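You operate a simulated robot arm through the tools that you are given. There is no shell and no other tool.

You run a simulated robot arm. Do the job below in one go: nothing can be reset, and whatever is moved stays where it is left.

JOB
Clamp the dirty brass block in the vise, scrub it clean and open the vise again.
Fine: orange brush, dabbed in the teal tin; the vise stays shut while you scrub; stand the brush back. Set down upright: orange brush. What is to be rubbed or washed off counts as gone when no trace of it is left.

It is judged by the outcome, as a careful person would: the job done as asked, and still so three seconds after it is handed in. It fails if anything else is knocked over, pushed out of place, dropped, spilled or broken.

ROBOT AND FRAMES
A 7-joint arm with a fingered hand, fixed in place. Base frame: the origin is on the floor under the middle of its stand, x ahead of it, y to its left, z up; the work surface is at about z = 880. Readings come in mm, degrees, newtons and seconds.
With the tool pointing down near the work surface it reaches from about 160 to 760 mm from the base axis. Its first joint turns from -69.0 to 172.0 degrees. Payload 3.4 kg.
The TCP is the grasp point between the finger pads, 39 mm short of the fingertips. In the tool frame z runs along the fingers and y along their closing line. The gripper opens to 180 mm; its body begins 111 mm behind the TCP. The gripper is a hand of 3 fingers: y runs from the thumb to the fingers, the wrist lies at [0, 0, -262] in the tool frame, and closing takes about 1.5 s.
Orientation is told as [roll, pitch, yaw] about the base's x, y, z axes, in that order, counted from this pose: with the fingers straight down and closing along the base's y, the tool's x points along the base's -x, its y along +y and its z along -z.

CONTROLS
- The arm moves only by the tool jog_arm. Its argument "deltas" is a list that holds one entry, the list of rows, each a list of 6 numbers: the shift along the tool's x, y, z in cm, then the turn, a rotation vector about the tool's x, y, z in degrees. In form: [[[dx, dy, dz, rx, ry, rz], ...]]. A call has 1 to 20 rows; each row is the pose to reach, as a shift and turn from the pose commanded when the call began, along the tool's axes at that moment. "claw" is the finger opening in cm, from 0 to 18, set as the call begins (left out, the last holds). Each row takes 0.2 s and may step no farther than 50 mm and 8.6 degrees from the row before; otherwise, or with a gripper value out of range, the whole call is refused. Where a pose cannot be reached the arm comes as near as it can. A force on the tool above 40 N (or 10 N above the force at the start of the call, whichever is more), or a blocked arm, ends the call early, and 0.2 s more pass. Each finger travels about 72 mm/s and halts on what it meets, pressing with about 27 N; the grip force reading is that of the motor and also rises with nothing between the fingers. The clock runs only during rows and for 0.2 s after the last one: add rows that repeat a pose to give the fingers time. It gives the time, the measured TCP pose, the force on the tool (base axes), the opening and the grip force at its end, in the units of the frame above (readings bear some noise), with the torque about the TCP (base axes, N m) and any sound that the robot's microphone picked up.
- Cameras (640 x 400 px; columns grow to the right, rows downward): "scene" is fixed at [399.9, 647.7, 1692]; the picture's right is [-0.97, -0.25, 0.00], its down [-0.12, 0.45, -0.89] and it looks along [0.23, -0.86, -0.46] (base axes); focal length 334 px, centre (320, 200). "wrist" rides on the gripper at [63, -36, -128] in the tool frame; the picture's right is [0.50, 0.87, 0.00], its down [-0.75, 0.44, -0.49] and it looks along [-0.43, 0.25, 0.87] (tool axes); focal length 226 px, centre (320, 200). There is no depth. A picture from a camera that has moved, and an enlarged one, comes with that camera's place and axes in the base frame and with its lens.
- grab_frame(camera): a new picture of that camera. It takes no simulated time.
- slide_trunk(by): moves the trunk up (or, below 0, down) by that many mm; the arm rides with it, the base frame stays. It gives what a move gives, with no picture.
- curl_fingers(finger1, finger2, thumb_bend): sets how far each is bent, from 0 (flat) to 1 (curled in); at 0.3 the hand is open as for a grip, at 0.7 the pads meet at the TCP. One left out holds its place. A second passes; each finger stops where it meets its share of the squeeze, and holds until it gets a number again. A gripper value or a shape takes the hand back. It gives what a move gives, with no picture; readings hold the bend of each and the force on the fingers (four entries, about 0 where the hand has none), thumb and palm.
- grasp_type(shape): the hand has 3 fingers and takes this shape, open, in about a second: jaw (thumb against the fingers, like two jaws); tri (thumb and two fingers); tip (a fingertip pinch); poke (one finger out to press); point (the index stretched); flat (the hand flat); cup (the hand cupped); fist (a fist). The gripper value then closes the fingers along that shape, each until it touches; the sizes above hold for jaw. It gives what a move gives, with no picture.
- close_up(camera, box): a new picture of the part [left, top, right, bottom] of that camera's present view, enlarged. It takes no simulated time.
- job_done(): hands the job in; it is judged then, once.

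Nothing tells you positions but the pictures and the camera data. Unless the task says otherwise, let go and move clear before handing in.

The tools are called after ">>>" by a JSON object that holds its "fn" and its "kwargs". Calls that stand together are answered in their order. jog_arm: Moves the arm, as the interface text tells. Its arguments: {"type":"object","properties":{"deltas":{"type":"array","items":{"type":"array","items":{"type":"array","items":{"type":"number"}}}},"claw":{"type":"number"}},"required":["deltas"]} The other tools are called the same way: slide_trunk (by) moves the trunk up or down; grasp_type (shape) gives the hand a shape; curl_fingers (finger1, finger2, thumb_bend) moves the fingers one by one; grab_frame (camera) takes a picture; close_up (camera, box) takes an enlarged picture of a part of a camera's view; job_done () hands the job in.

At the start:

```text
time_s: 0.0
position: [570.5, -136.3, 1248.7]
tool_rot: [0.1, 0.1, 0.0]
contact_force: [0.7, 0.3, -0.5]
ft_torque: [0.01, 0.02, 0.02]
width: 180.1
finger_force: 0.0
shape: jaw
bend: [0.3, 0.3, 0.3]
finger forces: [0.2, 0.0, 0.0, 0.0, 0.1, 0.0]
trunk travel left (down, up): [-300.0, 242.0]
```

scene: 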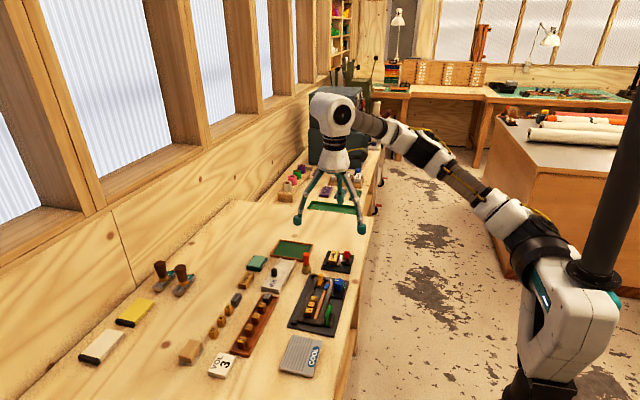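
wrist: 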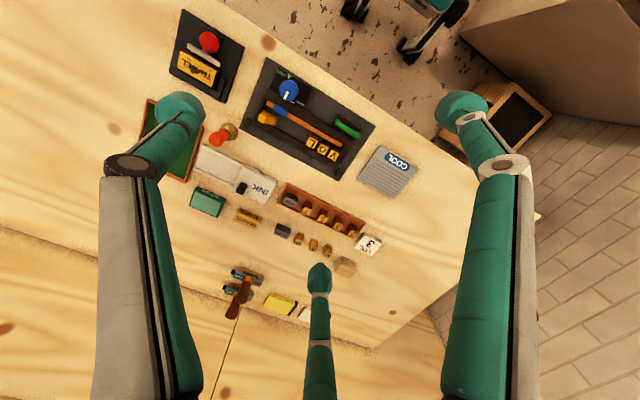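

I see a bench with many small items: brass blocks, tins, brushes, and trays. I'll take enlarged pictures to find the orange brush, the teal tin, the vise and the dirty block.

>>> {"fn": "close_up", "kwargs": {"camera": "scene", "box": [220, 220, 380, 320]}}

>>> {"fn": "close_up", "kwargs": {"camera": "scene", "box": [60, 240, 380, 400]}}

>>> {"fn": "close_up", "kwargs": {"camera": "wrist", "box": [140, 0, 400, 180]}}

>>> {"fn": "close_up", "kwargs": {"camera": "wrist", "box": [160, 120, 420, 320]}}

>>> {"fn": "close_up", "kwargs": {"camera": "scene", "box": [260, 120, 400, 220]}}

```text
4.00 times, centred on (300, 270) of scene
camera zoom: at [399.9, 647.7, 1692.0], right [-0.97, -0.25, 0.0], down [-0.12, 0.45, -0.89], along [0.23, -0.86, -0.46], focal length 1336 px, centre (400, -80)
```

zoom: 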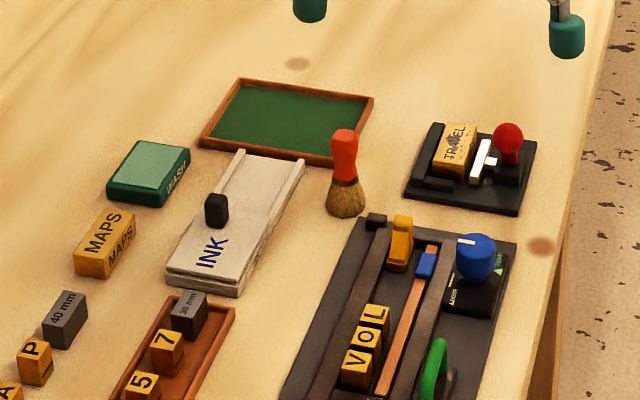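

```text
2.00 times, centred on (220, 320) of scene
camera zoom: at [399.9, 647.7, 1692.0], right [-0.97, -0.25, 0.0], down [-0.12, 0.45, -0.89], along [0.23, -0.86, -0.46], focal length 668 px, centre (520, -40)
```

zoom: 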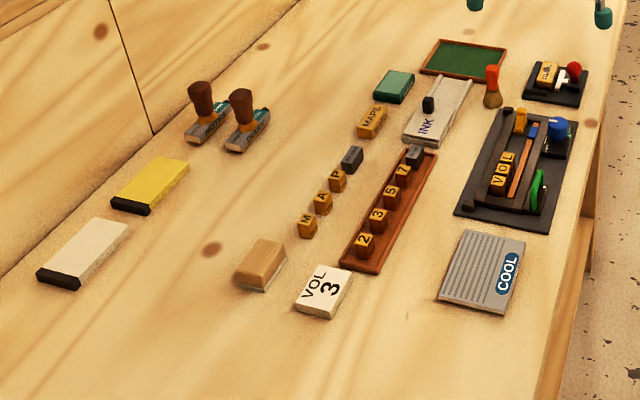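

```text
2.22 times, centred on (270, 90) of wrist
camera zoom: at [507.3, -173.4, 1375.9], right [-0.5, 0.87, 0.0], down [0.75, 0.43, 0.49], along [0.43, 0.25, -0.87], focal length 502 px, centre (431, 444)
```

zoom: 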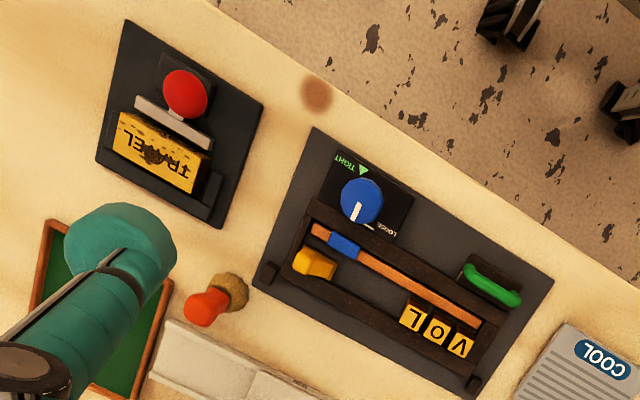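

```text
2.00 times, centred on (290, 220) of wrist
camera zoom: at [507.3, -173.4, 1375.9], right [-0.5, 0.87, 0.0], down [0.75, 0.43, 0.49], along [0.43, 0.25, -0.87], focal length 452 px, centre (380, 160)
```

zoom: 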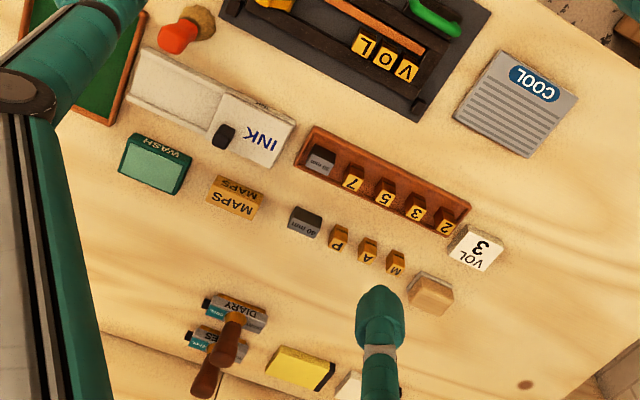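

```text
4.00 times, centred on (330, 170) of scene
camera zoom: at [399.9, 647.7, 1692.0], right [-0.97, -0.25, 0.0], down [-0.12, 0.45, -0.89], along [0.23, -0.86, -0.46], focal length 1336 px, centre (280, 320)
```

zoom: 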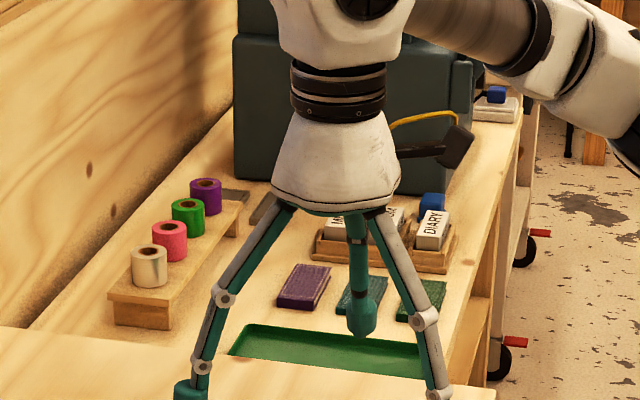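

The vise looks like the black plate holding the dirty "TRAVEL" block, with a white jaw and a red knob, near (592, -366). The orange brush stands near (695, -280) and the teal WASH tin is near (888, -271). I'll bring the wrist camera over the vise for a better look.

>>> {"fn": "jog_arm", "kwargs": {"deltas": [[[0.3, -3.7, 2.4, 0, 0, 0], [0.6, -7.4, 4.8, 0, 0, 0], [0.9, -11.1, 7.2, 0, 0, 0], [1.2, -14.8, 9.6, 0, 0, 0], [1.5, -18.5, 12.0, 0, 0, 0], [1.8, -22.2, 14.4, 0, 0, 0], [2.2, -25.6, 16.4, 0, 0, 0], [2.2, -25.6, 16.4, 0, 0, 0]]]}}

>>> {"fn": "grab_frame", "kwargs": {"camera": "wrist"}}

>>> {"fn": "grab_frame", "kwargs": {"camera": "scene"}}

```text
time_s: 1.8
position: [542.2, -386.6, 1086.7]
tool_rot: [-0.2, -0.1, 0.1]
contact_force: [0.5, 0.6, 0.1]
ft_torque: [-0.04, 0.0, 0.01]
width: 179.8
finger_force: 0.1
shape: jaw
bend: [0.3, 0.3, 0.3]
finger forces: [0.1, 0.0, 0.1, 0.1, 0.0, 0.1]
trunk travel left (down, up): [-300.0, 242.0]
```

```text
taken
camera wrist: at [480.8, -421.8, 1215.3], right [-0.5, 0.87, 0.0], down [0.75, 0.44, 0.49], along [0.43, 0.24, -0.87], focal length 226 px, centre (320, 200)
```

wrist: 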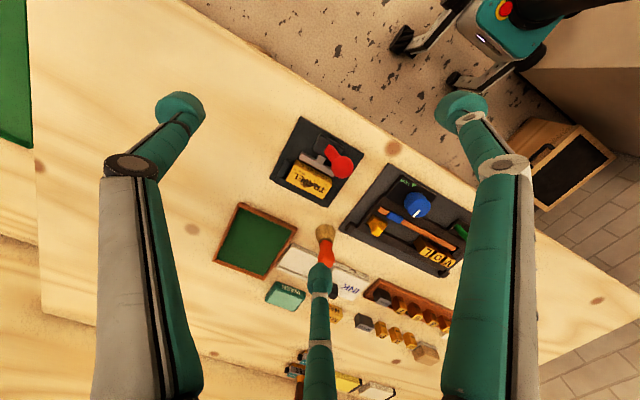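

```text
taken
```

scene: 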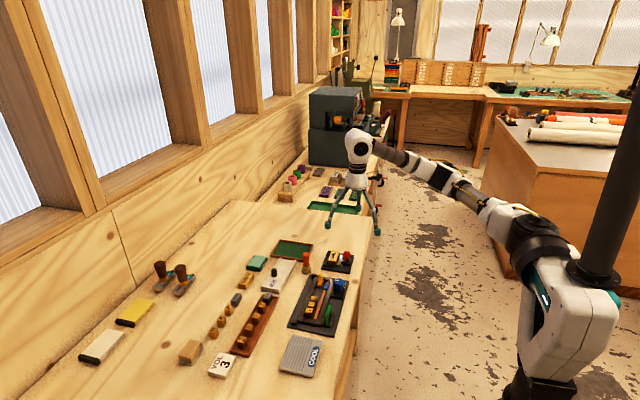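

The plate with the red knob is in clear view from here. I'll enlarge it, along with the tin and the brush.

>>> {"fn": "close_up", "kwargs": {"camera": "wrist", "box": [260, 105, 388, 215]}}

>>> {"fn": "close_up", "kwargs": {"camera": "scene", "box": [312, 240, 362, 275]}}

>>> {"fn": "close_up", "kwargs": {"camera": "scene", "box": [235, 240, 325, 295]}}

>>> {"fn": "close_up", "kwargs": {"camera": "wrist", "box": [200, 200, 360, 310]}}

```text
3.64 times, centred on (324, 160) of wrist
camera zoom: at [480.8, -421.8, 1215.3], right [-0.5, 0.87, 0.0], down [0.75, 0.44, 0.49], along [0.43, 0.24, -0.87], focal length 822 px, centre (306, 346)
```

zoom: 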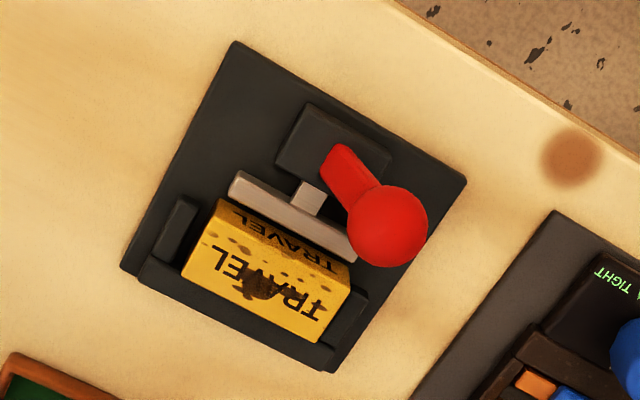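

```text
11.43 times, centred on (337, 258) of scene
camera zoom: at [399.9, 647.7, 1692.0], right [-0.97, -0.25, 0.0], down [-0.12, 0.45, -0.89], along [0.23, -0.86, -0.46], focal length 3818 px, centre (126, -457)
```

zoom: 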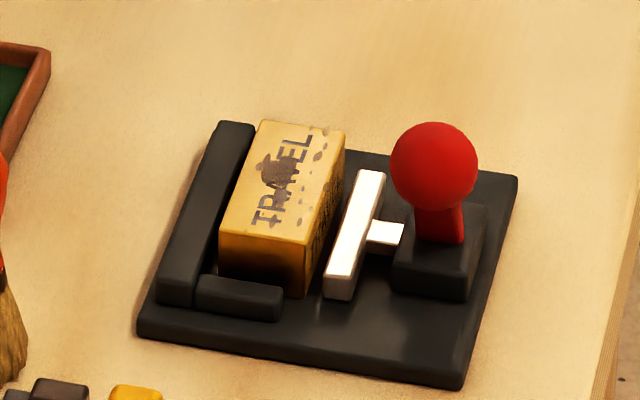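

```text
7.11 times, centred on (280, 268) of scene
camera zoom: at [399.9, 647.7, 1692.0], right [-0.97, -0.25, 0.0], down [-0.12, 0.45, -0.89], along [0.23, -0.86, -0.46], focal length 2376 px, centre (604, -280)
```

zoom: 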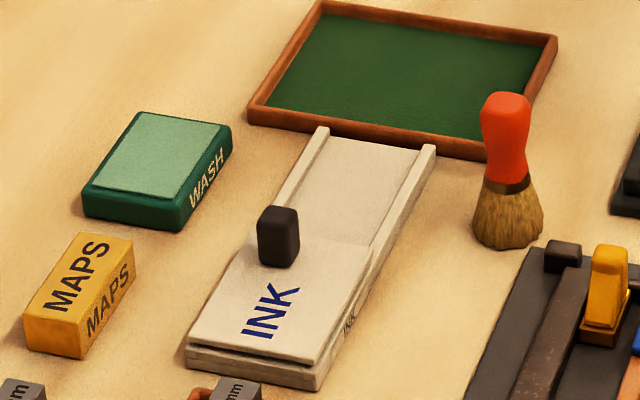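

```text
3.64 times, centred on (280, 255) of wrist
camera zoom: at [480.8, -421.8, 1215.3], right [-0.5, 0.87, 0.0], down [0.75, 0.44, 0.49], along [0.43, 0.24, -0.87], focal length 822 px, centre (466, 0)
```

zoom: 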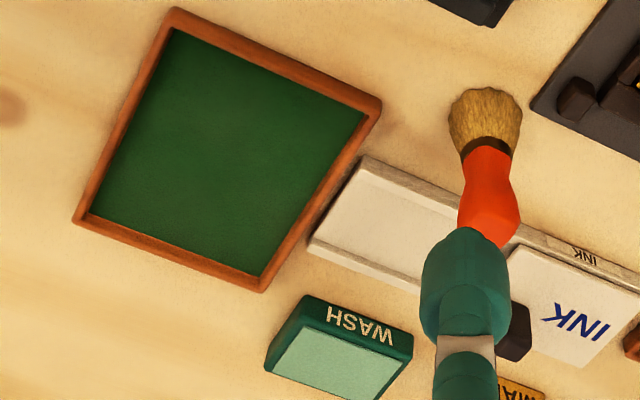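

The vise plate is square to the base and centred near (595, -364). The lever ball is near (558, -344, 944) and leans to +y from its pivot, so I expect to push it to -y to clamp. I'll close the fingers up high, move to the +y side of the knob and look before pushing.

>>> {"fn": "jog_arm", "kwargs": {"deltas": [[[0, 0, 0, 0, 0, 0], [-0.5, 4.5, 0, 0, 0, 0], [-1.0, 9.2, 0, 0, 0, 0], [-1.0, 9.2, 0, 0, 0, 0], [-1.0, 9.2, 0, 0, 0, 0], [-1.0, 9.2, 0, 0, 0, 0], [-1.0, 9.2, 0, 0, 0, 0], [-1.0, 9.2, 0, 0, 0, 0], [-1.0, 9.2, 0, 0, 0, 0], [-1.0, 9.2, 0, 0, 0, 0]]], "claw": 0}}

>>> {"fn": "grab_frame", "kwargs": {"camera": "wrist"}}

>>> {"fn": "close_up", "kwargs": {"camera": "scene", "box": [260, 120, 420, 280]}}

```text
time_s: 4.0
position: [553.0, -295.8, 1086.3]
tool_rot: [-0.1, -0.1, -0.1]
contact_force: [0.2, -0.3, -0.2]
ft_torque: [0.02, 0.02, 0.0]
width: 0.0
finger_force: 26.7
shape: jaw
bend: [0.66, 0.66, 0.66]
finger forces: [0.1, 0.0, 0.1, 0.0, 0.0, 0.1]
trunk travel left (down, up): [-300.0, 242.0]
```

```text
taken
camera wrist: at [491.3, -330.7, 1213.7], right [-0.5, 0.87, 0.0], down [0.75, 0.43, 0.49], along [0.43, 0.24, -0.87], focal length 226 px, centre (320, 200)
```

wrist: 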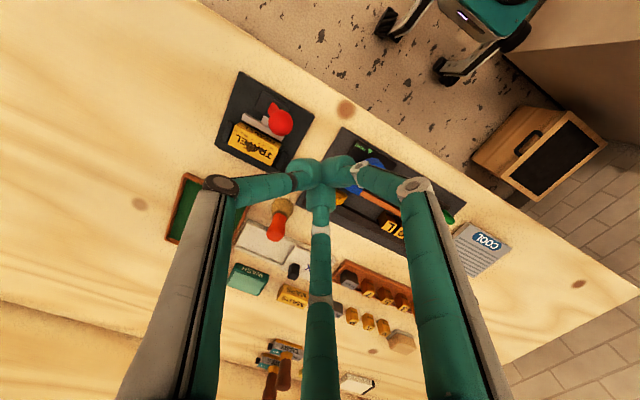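

```text
2.50 times, centred on (340, 200) of scene
camera zoom: at [399.9, 647.7, 1692.0], right [-0.97, -0.25, 0.0], down [-0.12, 0.45, -0.89], along [0.23, -0.86, -0.46], focal length 835 px, centre (270, 200)
```

zoom: 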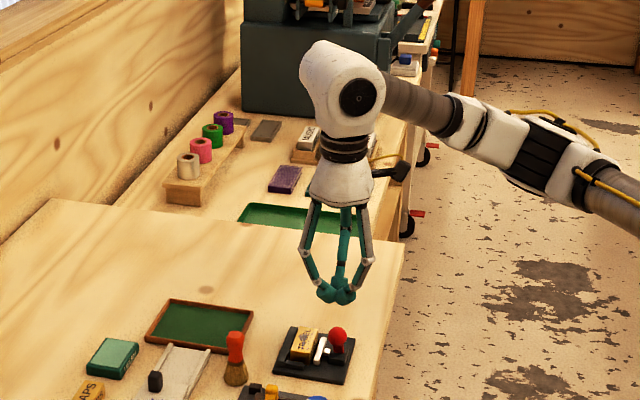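

The fingers meet at the tool centre, with tips about 40 mm below the TCP. I'll go down beside the lever ball on its +y side, leaving a gap, and check before pushing.

>>> {"fn": "jog_arm", "kwargs": {"deltas": [[[-0.5, 0.9, 2, 0, 0, 0], [-0.5, 0.9, 5, 0, 0, 0], [-0.5, 0.9, 8, 0, 0, 0], [-0.5, 0.9, 10, 0, 0, 0], [-0.5, 0.9, 11.5, 0, 0, 0], [-0.5, 0.9, 11.5, 0, 0, 0]]]}}

>>> {"fn": "close_up", "kwargs": {"camera": "scene", "box": [300, 220, 380, 270]}}

>>> {"fn": "grab_frame", "kwargs": {"camera": "wrist"}}

```text
time_s: 5.4
position: [560.2, -289.7, 970.0]
tool_rot: [-0.1, -0.1, -0.2]
contact_force: [0.2, -0.1, 0.4]
ft_torque: [-0.01, 0.0, 0.01]
width: 0.0
finger_force: 27.1
shape: jaw
bend: [0.66, 0.66, 0.66]
finger forces: [0.0, 0.0, 0.0, 0.1, 0.1, 0.1]
trunk travel left (down, up): [-300.0, 242.0]
```

```text
8.00 times, centred on (340, 245) of scene
camera zoom: at [399.9, 647.7, 1692.0], right [-0.97, -0.25, 0.0], down [-0.12, 0.45, -0.89], along [0.23, -0.86, -0.46], focal length 2673 px, centre (160, -160)
```

zoom: 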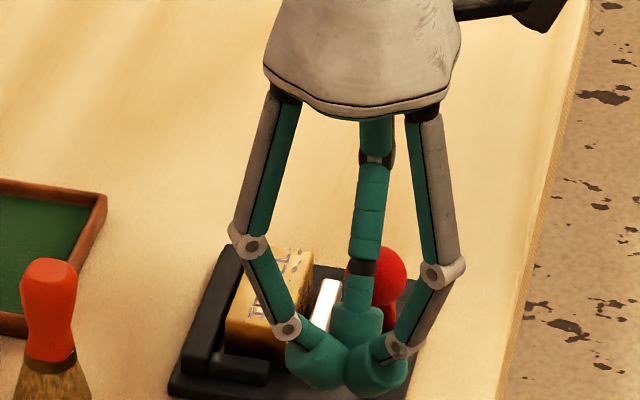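

```text
taken
camera wrist: at [497.3, -325.8, 1098.2], right [-0.5, 0.87, 0.0], down [0.75, 0.44, 0.49], along [0.43, 0.24, -0.87], focal length 226 px, centre (320, 200)
```

wrist: 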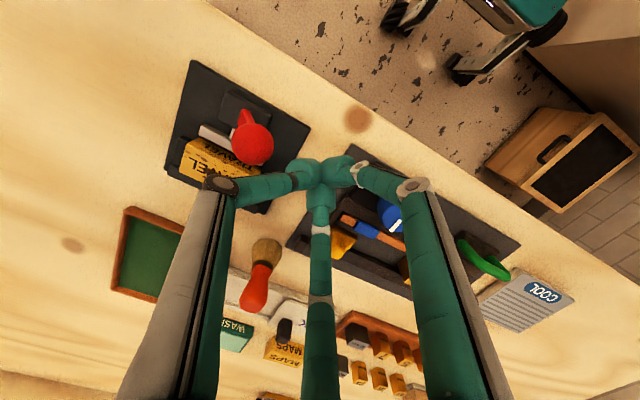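

The fingers slope outward above the tips, so I'll tilt the hand 25° with the tips leading toward -y. That puts a flat face against the knob. I'll keep a gap for now.

>>> {"fn": "jog_arm", "kwargs": {"deltas": [[[0, 0.8, 0.2, 8, 0, 0], [0, 1.2, 0.4, 16, 0, 0], [0, 1.2, 0.8, 24, 0, 0], [0, 1.2, 0.8, 25, 0, 0], [0, 1.2, 0.8, 25, 0, 0]]]}}

>>> {"fn": "close_up", "kwargs": {"camera": "scene", "box": [300, 220, 380, 270]}}

>>> {"fn": "grab_frame", "kwargs": {"camera": "wrist"}}

```text
time_s: 6.6
position: [559.0, -277.5, 963.0]
tool_rot: [-25.1, -0.1, 0.0]
contact_force: [0.1, 0.1, 0.2]
ft_torque: [-0.01, 0.01, -0.02]
width: 0.0
finger_force: 27.2
shape: jaw
bend: [0.66, 0.66, 0.66]
finger forces: [0.1, 0.1, 0.0, 0.0, 0.1, 0.0]
trunk travel left (down, up): [-300.0, 242.0]
```

```text
8.00 times, centred on (340, 245) of scene
camera zoom: at [399.9, 647.7, 1692.0], right [-0.97, -0.25, 0.0], down [-0.12, 0.45, -0.89], along [0.23, -0.86, -0.46], focal length 2673 px, centre (160, -160)
```

zoom: 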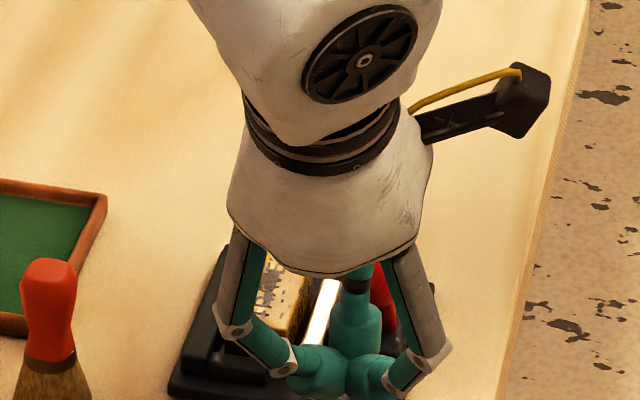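

```text
taken
camera wrist: at [497.3, -256.8, 1093.1], right [-0.5, 0.78, -0.37], down [0.75, 0.6, 0.26], along [0.43, -0.15, -0.89], focal length 226 px, centre (320, 200)
```

wrist: 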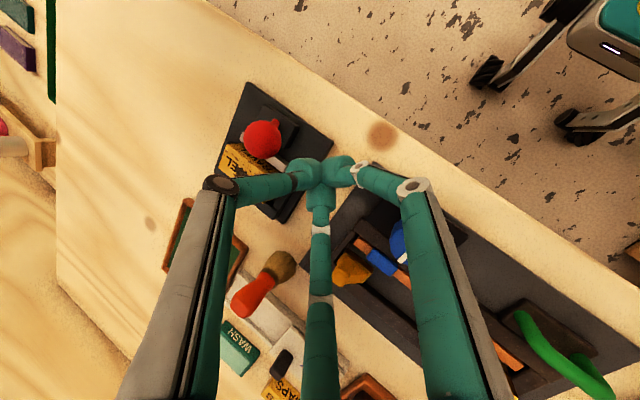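

The ball is visible past the thumb with a clear gap. Now I'll push slowly toward -y by about 35 mm and see what the lever does.

>>> {"fn": "jog_arm", "kwargs": {"deltas": [[[0, -0.45, 0.21, 0, 0, 0], [0, -0.91, 0.42, 0, 0, 0], [0, -1.36, 0.63, 0, 0, 0], [0, -1.81, 0.85, 0, 0, 0], [0, -2.27, 1.06, 0, 0, 0], [0, -2.72, 1.27, 0, 0, 0], [0, -3.17, 1.48, 0, 0, 0]]]}}

>>> {"fn": "close_up", "kwargs": {"camera": "scene", "box": [300, 220, 380, 270]}}

>>> {"fn": "close_up", "kwargs": {"camera": "wrist", "box": [180, 60, 380, 220]}}

```text
time_s: 8.2
position: [558.9, -311.0, 962.2]
tool_rot: [-25.1, -0.1, 0.0]
contact_force: [0.1, 0.5, 0.2]
ft_torque: [0.02, 0.0, -0.02]
width: 0.0
finger_force: 26.4
shape: jaw
bend: [0.66, 0.66, 0.67]
finger forces: [0.0, 0.0, 0.0, 0.0, 0.0, 0.1]
trunk travel left (down, up): [-300.0, 242.0]
```

```text
8.00 times, centred on (340, 245) of scene
camera zoom: at [399.9, 647.7, 1692.0], right [-0.97, -0.25, 0.0], down [-0.12, 0.45, -0.89], along [0.23, -0.86, -0.46], focal length 2673 px, centre (160, -160)
```

zoom: 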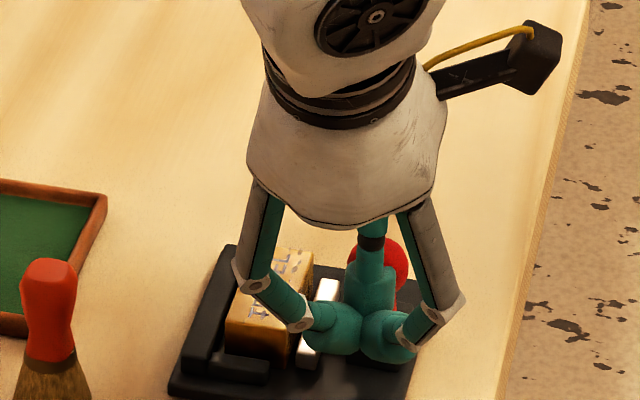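

```text
2.50 times, centred on (280, 140) of wrist
camera zoom: at [496.9, -289.7, 1093.3], right [-0.5, 0.78, -0.37], down [0.75, 0.6, 0.26], along [0.43, -0.15, -0.89], focal length 565 px, centre (420, 350)
```

zoom: 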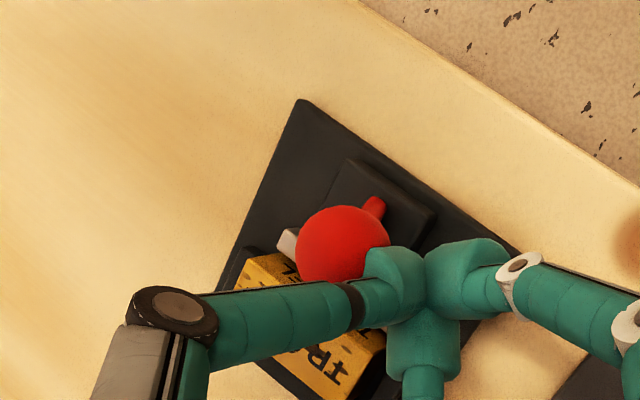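

The ball has started to swing toward -y and up, which fits a hinge along x, and the force is tiny. I'll keep pushing.

>>> {"fn": "jog_arm", "kwargs": {"deltas": [[[0, -0.45, 0.21, 0, 0, 0], [0, -0.91, 0.42, 0, 0, 0], [0, -1.36, 0.63, 0, 0, 0], [0, -1.81, 0.85, 0, 0, 0], [0, -2.27, 1.06, 0, 0, 0]]]}}

>>> {"fn": "close_up", "kwargs": {"camera": "scene", "box": [300, 220, 380, 270]}}

>>> {"fn": "close_up", "kwargs": {"camera": "wrist", "box": [180, 60, 380, 220]}}

```text
time_s: 9.4
position: [558.9, -337.0, 963.3]
tool_rot: [-25.1, 0.0, -0.1]
contact_force: [0.1, 0.7, 0.5]
ft_torque: [0.03, 0.03, -0.01]
width: 0.0
finger_force: 26.6
shape: jaw
bend: [0.66, 0.66, 0.67]
finger forces: [0.0, 0.0, 0.0, 0.0, 0.1, 0.0]
trunk travel left (down, up): [-300.0, 242.0]
```

```text
8.00 times, centred on (340, 245) of scene
camera zoom: at [399.9, 647.7, 1692.0], right [-0.97, -0.25, 0.0], down [-0.12, 0.45, -0.89], along [0.23, -0.86, -0.46], focal length 2673 px, centre (160, -160)
```

zoom: 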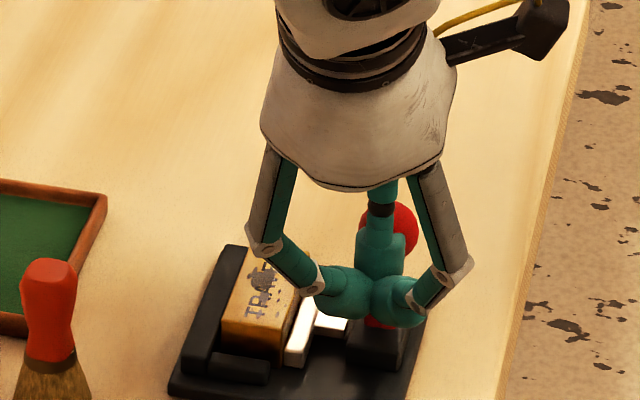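

```text
2.50 times, centred on (280, 140) of wrist
camera zoom: at [497.2, -316.3, 1093.5], right [-0.5, 0.78, -0.37], down [0.75, 0.6, 0.26], along [0.43, -0.15, -0.89], focal length 565 px, centre (420, 350)
```

zoom: 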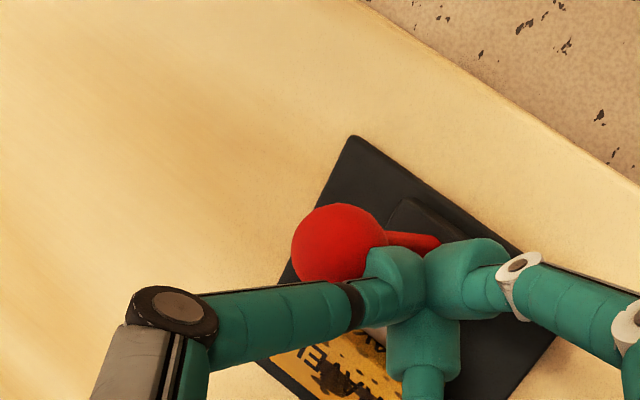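

The lever is now past upright and the white jaw is closing on the block. I'll push on until it stops.

>>> {"fn": "jog_arm", "kwargs": {"deltas": [[[0, -0.36, 0.17, 0, 0, 0], [0, -0.73, 0.34, 0, 0, 0], [0, -1.09, 0.51, 0, 0, 0], [0, -1.45, 0.68, 0, 0, 0]]]}}

>>> {"fn": "close_up", "kwargs": {"camera": "scene", "box": [300, 220, 380, 270]}}

>>> {"fn": "close_up", "kwargs": {"camera": "wrist", "box": [180, 60, 380, 220]}}

```text
time_s: 10.4
position: [558.5, -351.0, 963.1]
tool_rot: [-25.1, 0.0, 0.2]
contact_force: [-1.2, 10.9, -5.2]
ft_torque: [0.34, 0.04, -0.08]
width: 0.1
finger_force: 27.3
shape: jaw
bend: [0.66, 0.66, 0.68]
finger forces: [0.0, 0.0, 0.1, 0.1, 0.1, 0.1]
trunk travel left (down, up): [-300.0, 242.0]
```

```text
8.00 times, centred on (340, 245) of scene
camera zoom: at [399.9, 647.7, 1692.0], right [-0.97, -0.25, 0.0], down [-0.12, 0.45, -0.89], along [0.23, -0.86, -0.46], focal length 2673 px, centre (160, -160)
```

zoom: 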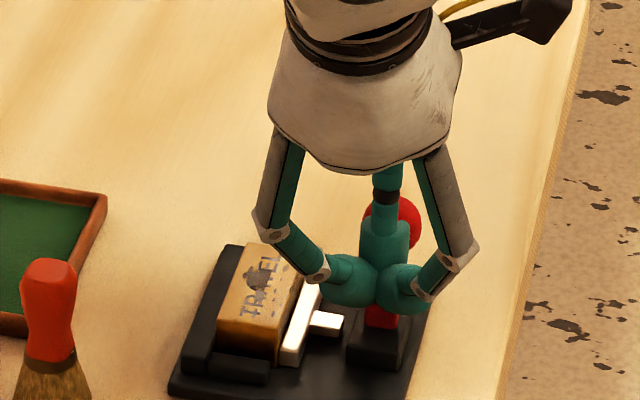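

```text
2.50 times, centred on (280, 140) of wrist
camera zoom: at [497.2, -329.7, 1093.4], right [-0.5, 0.78, -0.37], down [0.75, 0.6, 0.26], along [0.43, -0.15, -0.89], focal length 565 px, centre (420, 350)
```

zoom: 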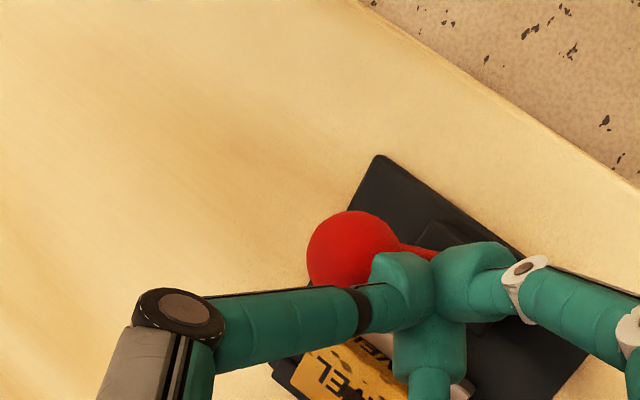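

The jaw looks to be against the block, and the reaction has risen to about 11 N. I'll press a few more millimetres to be sure it is fully home.

>>> {"fn": "jog_arm", "kwargs": {"deltas": [[[0, -0.18, 0.08, 0, 0, 0], [0, -0.36, 0.17, 0, 0, 0], [0, -0.36, 0.17, 0, 0, 0]]]}}

>>> {"fn": "close_up", "kwargs": {"camera": "scene", "box": [300, 220, 380, 270]}}

```text
time_s: 11.2
position: [558.6, -356.4, 963.8]
tool_rot: [-25.1, 0.0, 0.0]
contact_force: [-5.7, 15.4, -10.5]
ft_torque: [0.53, 0.08, -0.08]
width: 0.1
finger_force: 27.3
shape: jaw
bend: [0.65, 0.65, 0.7]
finger forces: [0.1, 0.0, 0.1, 0.0, 0.1, 0.0]
trunk travel left (down, up): [-300.0, 242.0]
```

```text
8.00 times, centred on (340, 245) of scene
camera zoom: at [399.9, 647.7, 1692.0], right [-0.97, -0.25, 0.0], down [-0.12, 0.45, -0.89], along [0.23, -0.86, -0.46], focal length 2673 px, centre (160, -160)
```

zoom: 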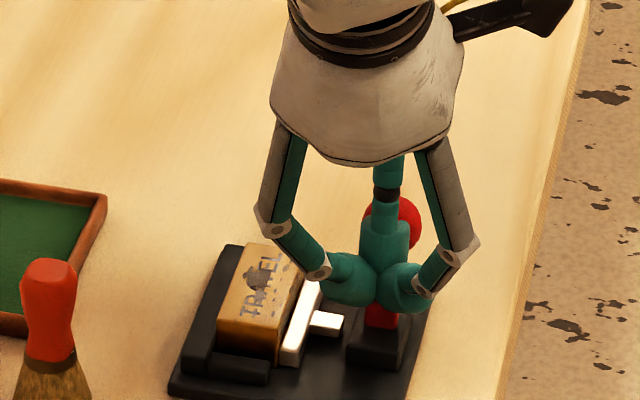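

The lever hasn't moved any further and only the thumb flexed, so it is at its stop. I'll back off and check that the lever stays closed.

>>> {"fn": "jog_arm", "kwargs": {"deltas": [[[0, 0.91, -0.42, 0, 0, 0], [0, 2.72, -1.27, 0, 0, 0], [0, 4.53, -2.11, 0, 0, 0], [0, 6.34, -2.96, 0, 0, 0], [0, 6.34, -2.96, -8, 0, 0], [0, 5.0, -6.0, -16, 0, 0], [0, 3.0, -10.0, -24, 0, 0], [0, 1.0, -14.0, -25, 0, 0], [0, 1.0, -14.0, -25, 0, 0]]]}}

>>> {"fn": "close_up", "kwargs": {"camera": "scene", "box": [312, 235, 362, 275]}}

>>> {"fn": "grab_frame", "kwargs": {"camera": "wrist"}}

```text
time_s: 13.2
position: [558.7, -287.6, 1084.6]
tool_rot: [-0.1, -0.1, -0.1]
contact_force: [0.1, 0.4, -0.3]
ft_torque: [-0.02, -0.02, 0.0]
width: 0.0
finger_force: 26.5
shape: jaw
bend: [0.66, 0.66, 0.68]
finger forces: [0.0, 0.0, 0.0, 0.1, 0.0, 0.1]
trunk travel left (down, up): [-300.0, 242.0]
```

```text
10.00 times, centred on (337, 255) of scene
camera zoom: at [399.9, 647.7, 1692.0], right [-0.97, -0.25, 0.0], down [-0.12, 0.45, -0.89], along [0.23, -0.86, -0.46], focal length 3341 px, centre (150, -350)
```

zoom: 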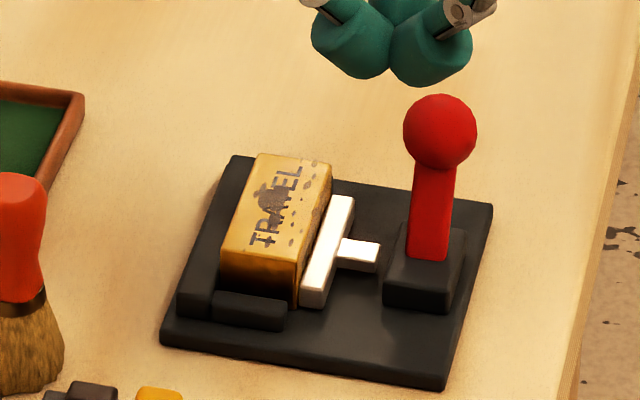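

```text
taken
camera wrist: at [497.4, -324.3, 1212.9], right [-0.5, 0.87, 0.0], down [0.75, 0.44, 0.49], along [0.43, 0.24, -0.87], focal length 226 px, centre (320, 200)
```

wrist: 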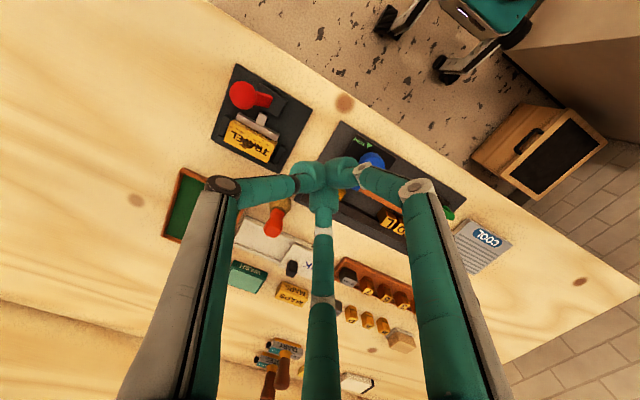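

The lever stays leaning to -y. I'll look closely at the jaw and at the dirt marks on the block.

>>> {"fn": "close_up", "kwargs": {"camera": "scene", "box": [325, 248, 350, 268]}}

>>> {"fn": "close_up", "kwargs": {"camera": "wrist", "box": [210, 65, 310, 175]}}

>>> {"fn": "close_up", "kwargs": {"camera": "wrist", "box": [222, 105, 282, 165]}}

```text
16.00 times, centred on (338, 258) of scene
camera zoom: at [399.9, 647.7, 1692.0], right [-0.97, -0.25, 0.0], down [-0.12, 0.45, -0.89], along [0.23, -0.86, -0.46], focal length 5345 px, centre (40, -728)
```

zoom: 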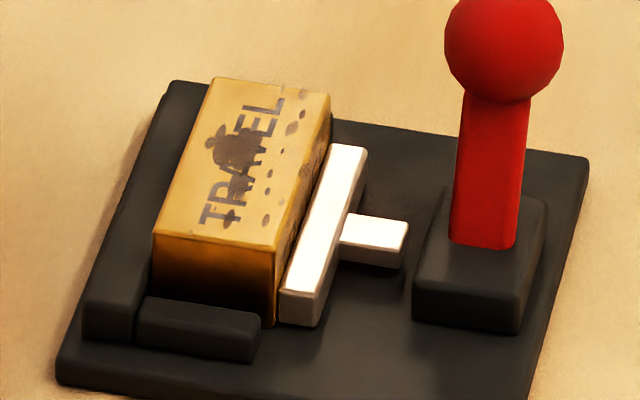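

```text
3.64 times, centred on (260, 120) of wrist
camera zoom: at [497.4, -324.3, 1212.9], right [-0.5, 0.87, 0.0], down [0.75, 0.44, 0.49], along [0.43, 0.24, -0.87], focal length 822 px, centre (538, 491)
```

zoom: 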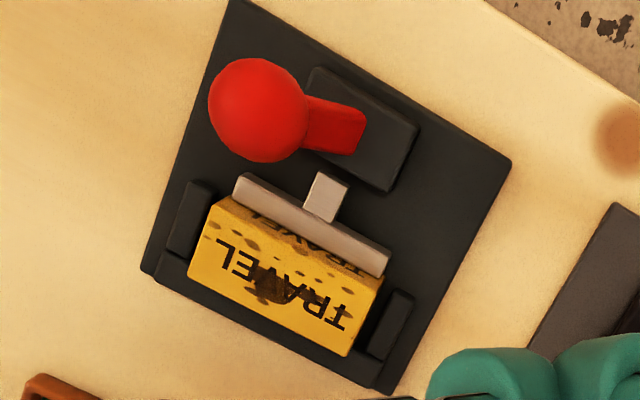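

```text
6.67 times, centred on (252, 135) of wrist
camera zoom: at [497.4, -324.3, 1212.9], right [-0.5, 0.87, 0.0], down [0.75, 0.44, 0.49], along [0.43, 0.24, -0.87], focal length 1507 px, centre (773, 633)
```

zoom: 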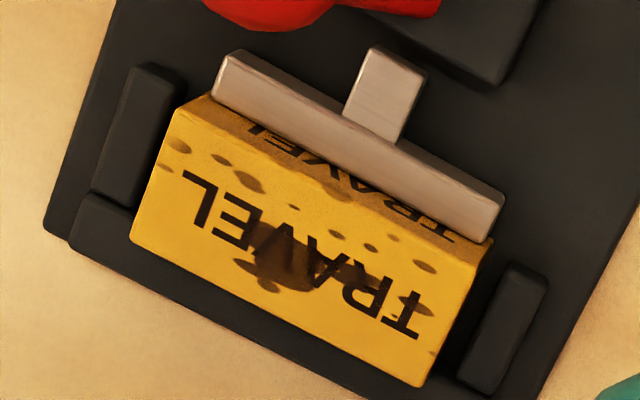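

The jaw is snug against the block, so the vise is shut. The block's top face spans about x 600–630, y -394 to -332, at z of about 914, and the dirt is all on it. Next I'll move above the brush with the hand turned -30°, which puts a finger gap toward -x, and part-open.

>>> {"fn": "jog_arm", "kwargs": {"deltas": [[[-3.4, 0.2, 0.5, 0, 0, 7.5], [-6.8, 0.4, 1.0, 0, 0, 15], [-10.2, 0.6, 1.5, 0, 0, 22.5], [-13.5, 0.7, 2.0, 0, 0, 30], [-13.5, 0.7, 2.0, 0, 0, 30], [-13.5, 0.7, 2.0, 0, 0, 30]]], "claw": 8}}

>>> {"fn": "grab_frame", "kwargs": {"camera": "wrist"}}

>>> {"fn": "grab_frame", "kwargs": {"camera": "scene"}}

```text
time_s: 14.6
position: [694.5, -282.5, 1066.9]
tool_rot: [-0.1, -0.1, -30.1]
contact_force: [0.6, -0.2, 0.2]
ft_torque: [0.0, 0.0, 0.03]
width: 79.3
finger_force: 0.0
shape: jaw
bend: [0.71, 0.71, 0.73]
finger forces: [0.1, 0.0, 0.0, 0.0, 0.0, 0.0]
trunk travel left (down, up): [-300.0, 242.0]
```

```text
taken
camera wrist: at [622.8, -281.4, 1194.2], right [0.0, 1.0, 0.0], down [0.87, 0.0, 0.49], along [0.49, 0.0, -0.87], focal length 226 px, centre (320, 200)
```

wrist: 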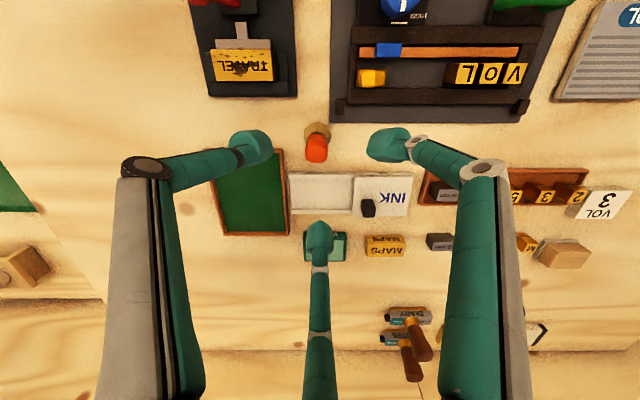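

```text
taken
```

scene: 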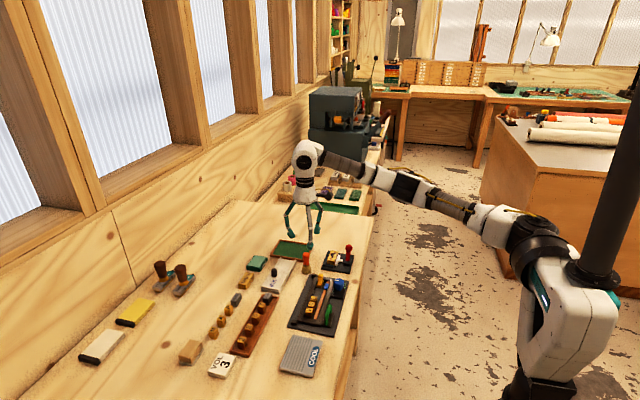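

I'm above the brush and the reach is fine. I'll zoom in to centre the hand on the brush.

>>> {"fn": "close_up", "kwargs": {"camera": "wrist", "box": [280, 100, 360, 180]}}

>>> {"fn": "close_up", "kwargs": {"camera": "scene", "box": [280, 210, 340, 280]}}

```text
5.00 times, centred on (320, 140) of wrist
camera zoom: at [622.8, -281.4, 1194.2], right [0.0, 1.0, 0.0], down [0.87, 0.0, 0.49], along [0.49, 0.0, -0.87], focal length 1130 px, centre (320, 500)
```

zoom: 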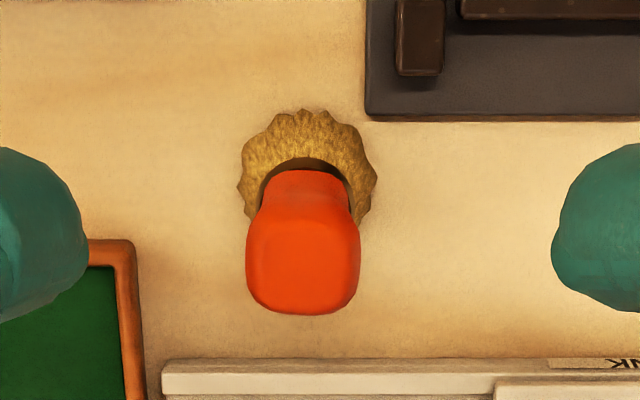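

```text
5.71 times, centred on (310, 245) of scene
camera zoom: at [399.9, 647.7, 1692.0], right [-0.97, -0.25, 0.0], down [-0.12, 0.45, -0.89], along [0.23, -0.86, -0.46], focal length 1909 px, centre (377, -57)
```

zoom: 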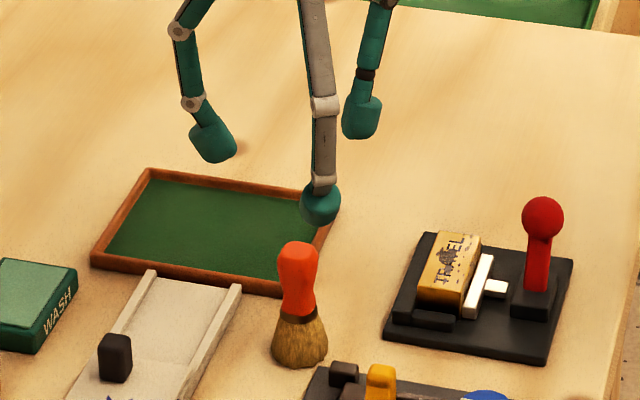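

The brush axis is near (695, -285). Its top is at about z 970, with the handle from about 922 to 970. I'll descend around it with the fingers open 8 cm.

>>> {"fn": "jog_arm", "kwargs": {"deltas": [[[-0.17, -0.19, 3, 0, 0, 0], [-0.17, -0.19, 6, 0, 0, 0], [-0.17, -0.19, 8.5, 0, 0, 0], [-0.17, -0.19, 10.5, 0, 0, 0], [-0.17, -0.19, 11.4, 0, 0, 0], [-0.17, -0.19, 11.4, 0, 0, 0]]]}}

>>> {"fn": "grab_frame", "kwargs": {"camera": "wrist"}}

>>> {"fn": "close_up", "kwargs": {"camera": "scene", "box": [270, 220, 350, 290]}}

```text
time_s: 16.0
position: [695.8, -285.1, 953.4]
tool_rot: [0.1, -0.1, -30.1]
contact_force: [-0.4, -0.1, -0.1]
ft_torque: [0.02, 0.01, 0.0]
width: 79.3
finger_force: 0.0
shape: jaw
bend: [0.71, 0.71, 0.73]
finger forces: [0.1, 0.0, 0.0, 0.0, 0.0, 0.1]
trunk travel left (down, up): [-300.0, 242.0]
```

```text
taken
camera wrist: at [624.5, -284.8, 1080.8], right [0.0, 1.0, 0.0], down [0.87, 0.0, 0.49], along [0.49, 0.0, -0.87], focal length 226 px, centre (320, 200)
```

wrist: 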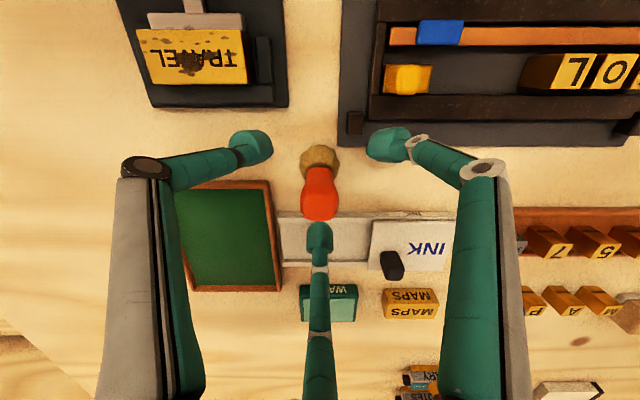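

```text
5.71 times, centred on (310, 255) of scene
camera zoom: at [399.9, 647.7, 1692.0], right [-0.97, -0.25, 0.0], down [-0.12, 0.45, -0.89], along [0.23, -0.86, -0.46], focal length 1909 px, centre (377, -114)
```

zoom: 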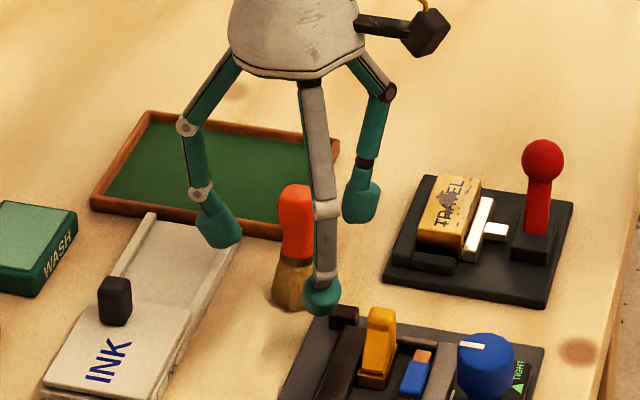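

The fingers straddle the brush with clearance all round. I'll close on it now.

>>> {"fn": "jog_arm", "kwargs": {"deltas": [[[0, 0, 0, 0, 0, 0], [0, 0, 0, 0, 0, 0], [0, 0, 0, 0, 0, 0], [0, 0, 0, 0, 0, 0], [0, 0, 0, 0, 0, 0], [0, 0, 0, 0, 0, 0], [0, 0, 0, 0, 0, 0], [0, 0, 0, 0, 0, 0]]], "claw": 0}}

>>> {"fn": "grab_frame", "kwargs": {"camera": "wrist"}}

>>> {"fn": "close_up", "kwargs": {"camera": "scene", "box": [280, 220, 340, 280]}}

```text
time_s: 17.8
position: [695.2, -284.7, 954.5]
tool_rot: [0.1, -0.2, -30.2]
contact_force: [9.7, -2.4, 19.4]
ft_torque: [-0.31, -0.37, 0.05]
width: 29.1
finger_force: 26.9
shape: jaw
bend: [0.72, 0.72, 0.75]
finger forces: [21.5, 31.0, 0.0, 0.0, 32.5, 0.0]
trunk travel left (down, up): [-300.0, 242.0]
```

```text
taken
camera wrist: at [624.2, -284.4, 1082.6], right [0.0, 1.0, 0.0], down [0.87, 0.0, 0.5], along [0.5, 0.0, -0.87], focal length 226 px, centre (320, 200)
```

wrist: 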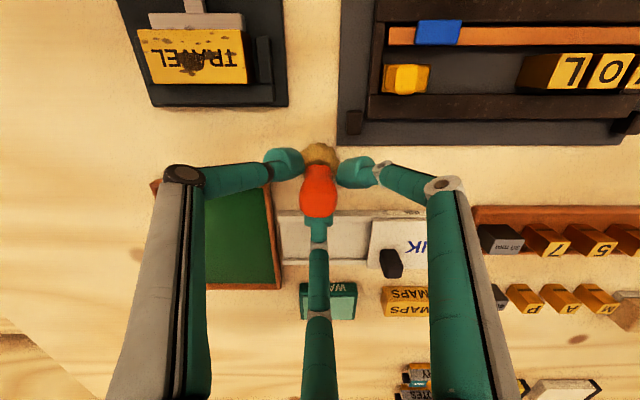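

```text
6.67 times, centred on (310, 250) of scene
camera zoom: at [399.9, 647.7, 1692.0], right [-0.97, -0.25, 0.0], down [-0.12, 0.45, -0.89], along [0.23, -0.86, -0.46], focal length 2227 px, centre (387, -133)
```

zoom: 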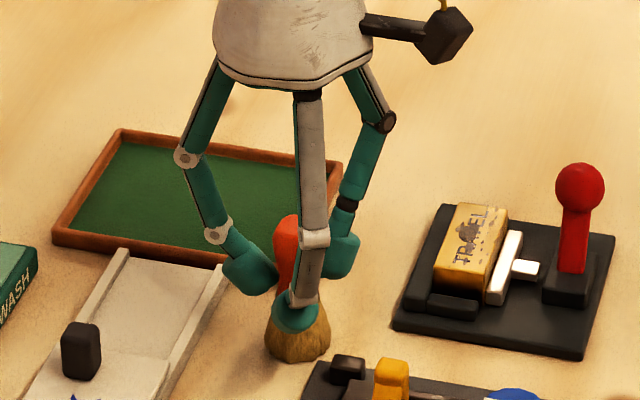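

The fingertips caught the flare just above the bristles and are pressing the brush down, giving about 19 N of upward reaction. I'll open gently, raise about 11 mm and re-grip on the waist of the handle.

>>> {"fn": "jog_arm", "kwargs": {"deltas": [[[0, 0, 0, 0, 0, 0], [0, 0, 0, 0, 0, 0], [0, 0, 0, 0, 0, 0], [0, 0, -0.5, 0, 0, 0], [0, 0, -1.1, 0, 0, 0], [0, 0, -1.1, 0, 0, 0]]], "claw": 7}}

>>> {"fn": "close_up", "kwargs": {"camera": "wrist", "box": [240, 100, 400, 260]}}

>>> {"fn": "close_up", "kwargs": {"camera": "scene", "box": [280, 220, 340, 280]}}

```text
time_s: 19.2
position: [694.8, -284.5, 962.8]
tool_rot: [-0.1, 0.0, -30.1]
contact_force: [0.6, -0.4, 0.0]
ft_torque: [0.01, -0.02, 0.02]
width: 69.7
finger_force: 0.2
shape: jaw
bend: [0.72, 0.72, 0.74]
finger forces: [0.0, 0.1, 0.0, 0.0, 0.0, 0.0]
trunk travel left (down, up): [-300.0, 242.0]
```

```text
2.50 times, centred on (320, 180) of wrist
camera zoom: at [622.9, -284.5, 1090.9], right [0.0, 1.0, 0.0], down [0.87, 0.0, 0.49], along [0.49, 0.0, -0.87], focal length 565 px, centre (320, 250)
```

zoom: 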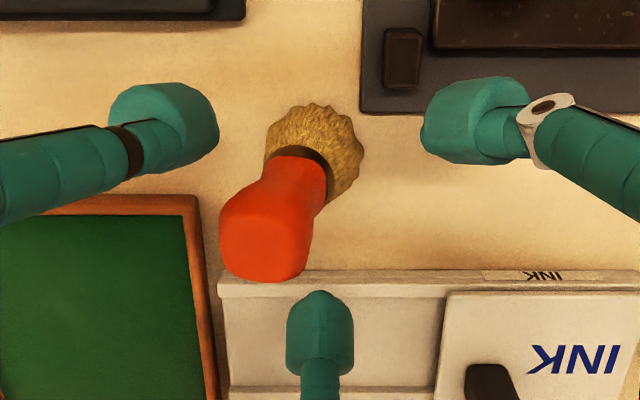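

```text
6.67 times, centred on (310, 250) of scene
camera zoom: at [399.9, 647.7, 1692.0], right [-0.97, -0.25, 0.0], down [-0.12, 0.45, -0.89], along [0.23, -0.86, -0.46], focal length 2227 px, centre (387, -133)
```

zoom: 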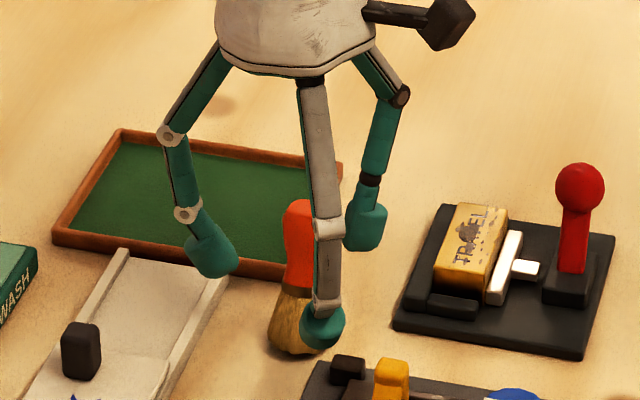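

The brush now leans about 10° toward -y and may be rocking. It's caged by the fingers, so I'll let a moment pass and look again.

>>> {"fn": "jog_arm", "kwargs": {"deltas": [[[0, 0, 0, 0, 0, 0]]]}}

>>> {"fn": "close_up", "kwargs": {"camera": "wrist", "box": [240, 100, 400, 260]}}

>>> {"fn": "close_up", "kwargs": {"camera": "scene", "box": [280, 220, 340, 280]}}

```text
time_s: 19.6
position: [694.1, -285.4, 963.1]
tool_rot: [0.0, -0.1, -30.0]
contact_force: [0.3, 0.5, -0.2]
ft_torque: [-0.01, 0.01, 0.02]
width: 69.8
finger_force: 0.0
shape: jaw
bend: [0.72, 0.72, 0.74]
finger forces: [0.1, 0.0, 0.0, 0.1, 0.1, 0.0]
trunk travel left (down, up): [-300.0, 242.0]
```

```text
2.50 times, centred on (320, 180) of wrist
camera zoom: at [622.9, -284.5, 1091.0], right [0.0, 1.0, 0.0], down [0.87, 0.0, 0.49], along [0.49, 0.0, -0.87], focal length 565 px, centre (320, 250)
```

zoom: 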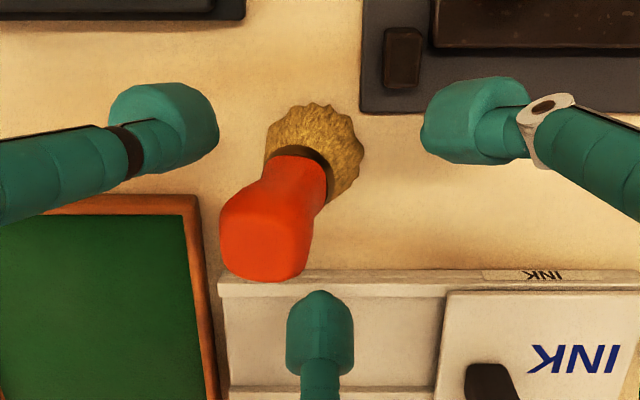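

```text
6.67 times, centred on (310, 250) of scene
camera zoom: at [399.9, 647.7, 1692.0], right [-0.97, -0.25, 0.0], down [-0.12, 0.45, -0.89], along [0.23, -0.86, -0.46], focal length 2227 px, centre (387, -133)
```

zoom: 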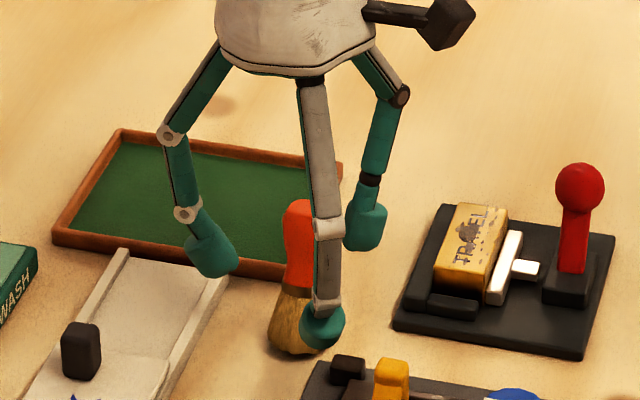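

It's steady, just standing at a slight lean of about 10° toward (-x, -y). I'll centre the hand over the bristles so the closing thumb pushes the handle upright, then close on the waist.

>>> {"fn": "jog_arm", "kwargs": {"deltas": [[[-0.42, 0.18, 0, 0, 0, 0], [-0.42, 0.18, 0, 0, 0, 0]]], "claw": 5}}

>>> {"fn": "close_up", "kwargs": {"camera": "wrist", "box": [240, 100, 400, 260]}}

```text
time_s: 20.2
position: [699.8, -284.8, 963.9]
tool_rot: [-0.1, -0.1, -30.0]
contact_force: [-0.3, 0.2, 0.0]
ft_torque: [-0.01, 0.0, 0.01]
width: 50.6
finger_force: 0.1
shape: jaw
bend: [0.72, 0.72, 0.74]
finger forces: [0.0, 0.0, 0.0, 0.1, 0.0, 0.0]
trunk travel left (down, up): [-300.0, 242.0]
```

```text
2.50 times, centred on (320, 180) of wrist
camera zoom: at [628.1, -285.2, 1091.1], right [0.0, 1.0, 0.0], down [0.87, 0.0, 0.49], along [0.49, 0.0, -0.87], focal length 565 px, centre (320, 250)
```

zoom: 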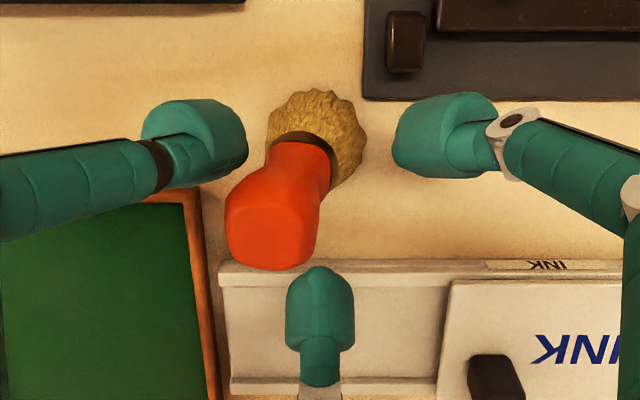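

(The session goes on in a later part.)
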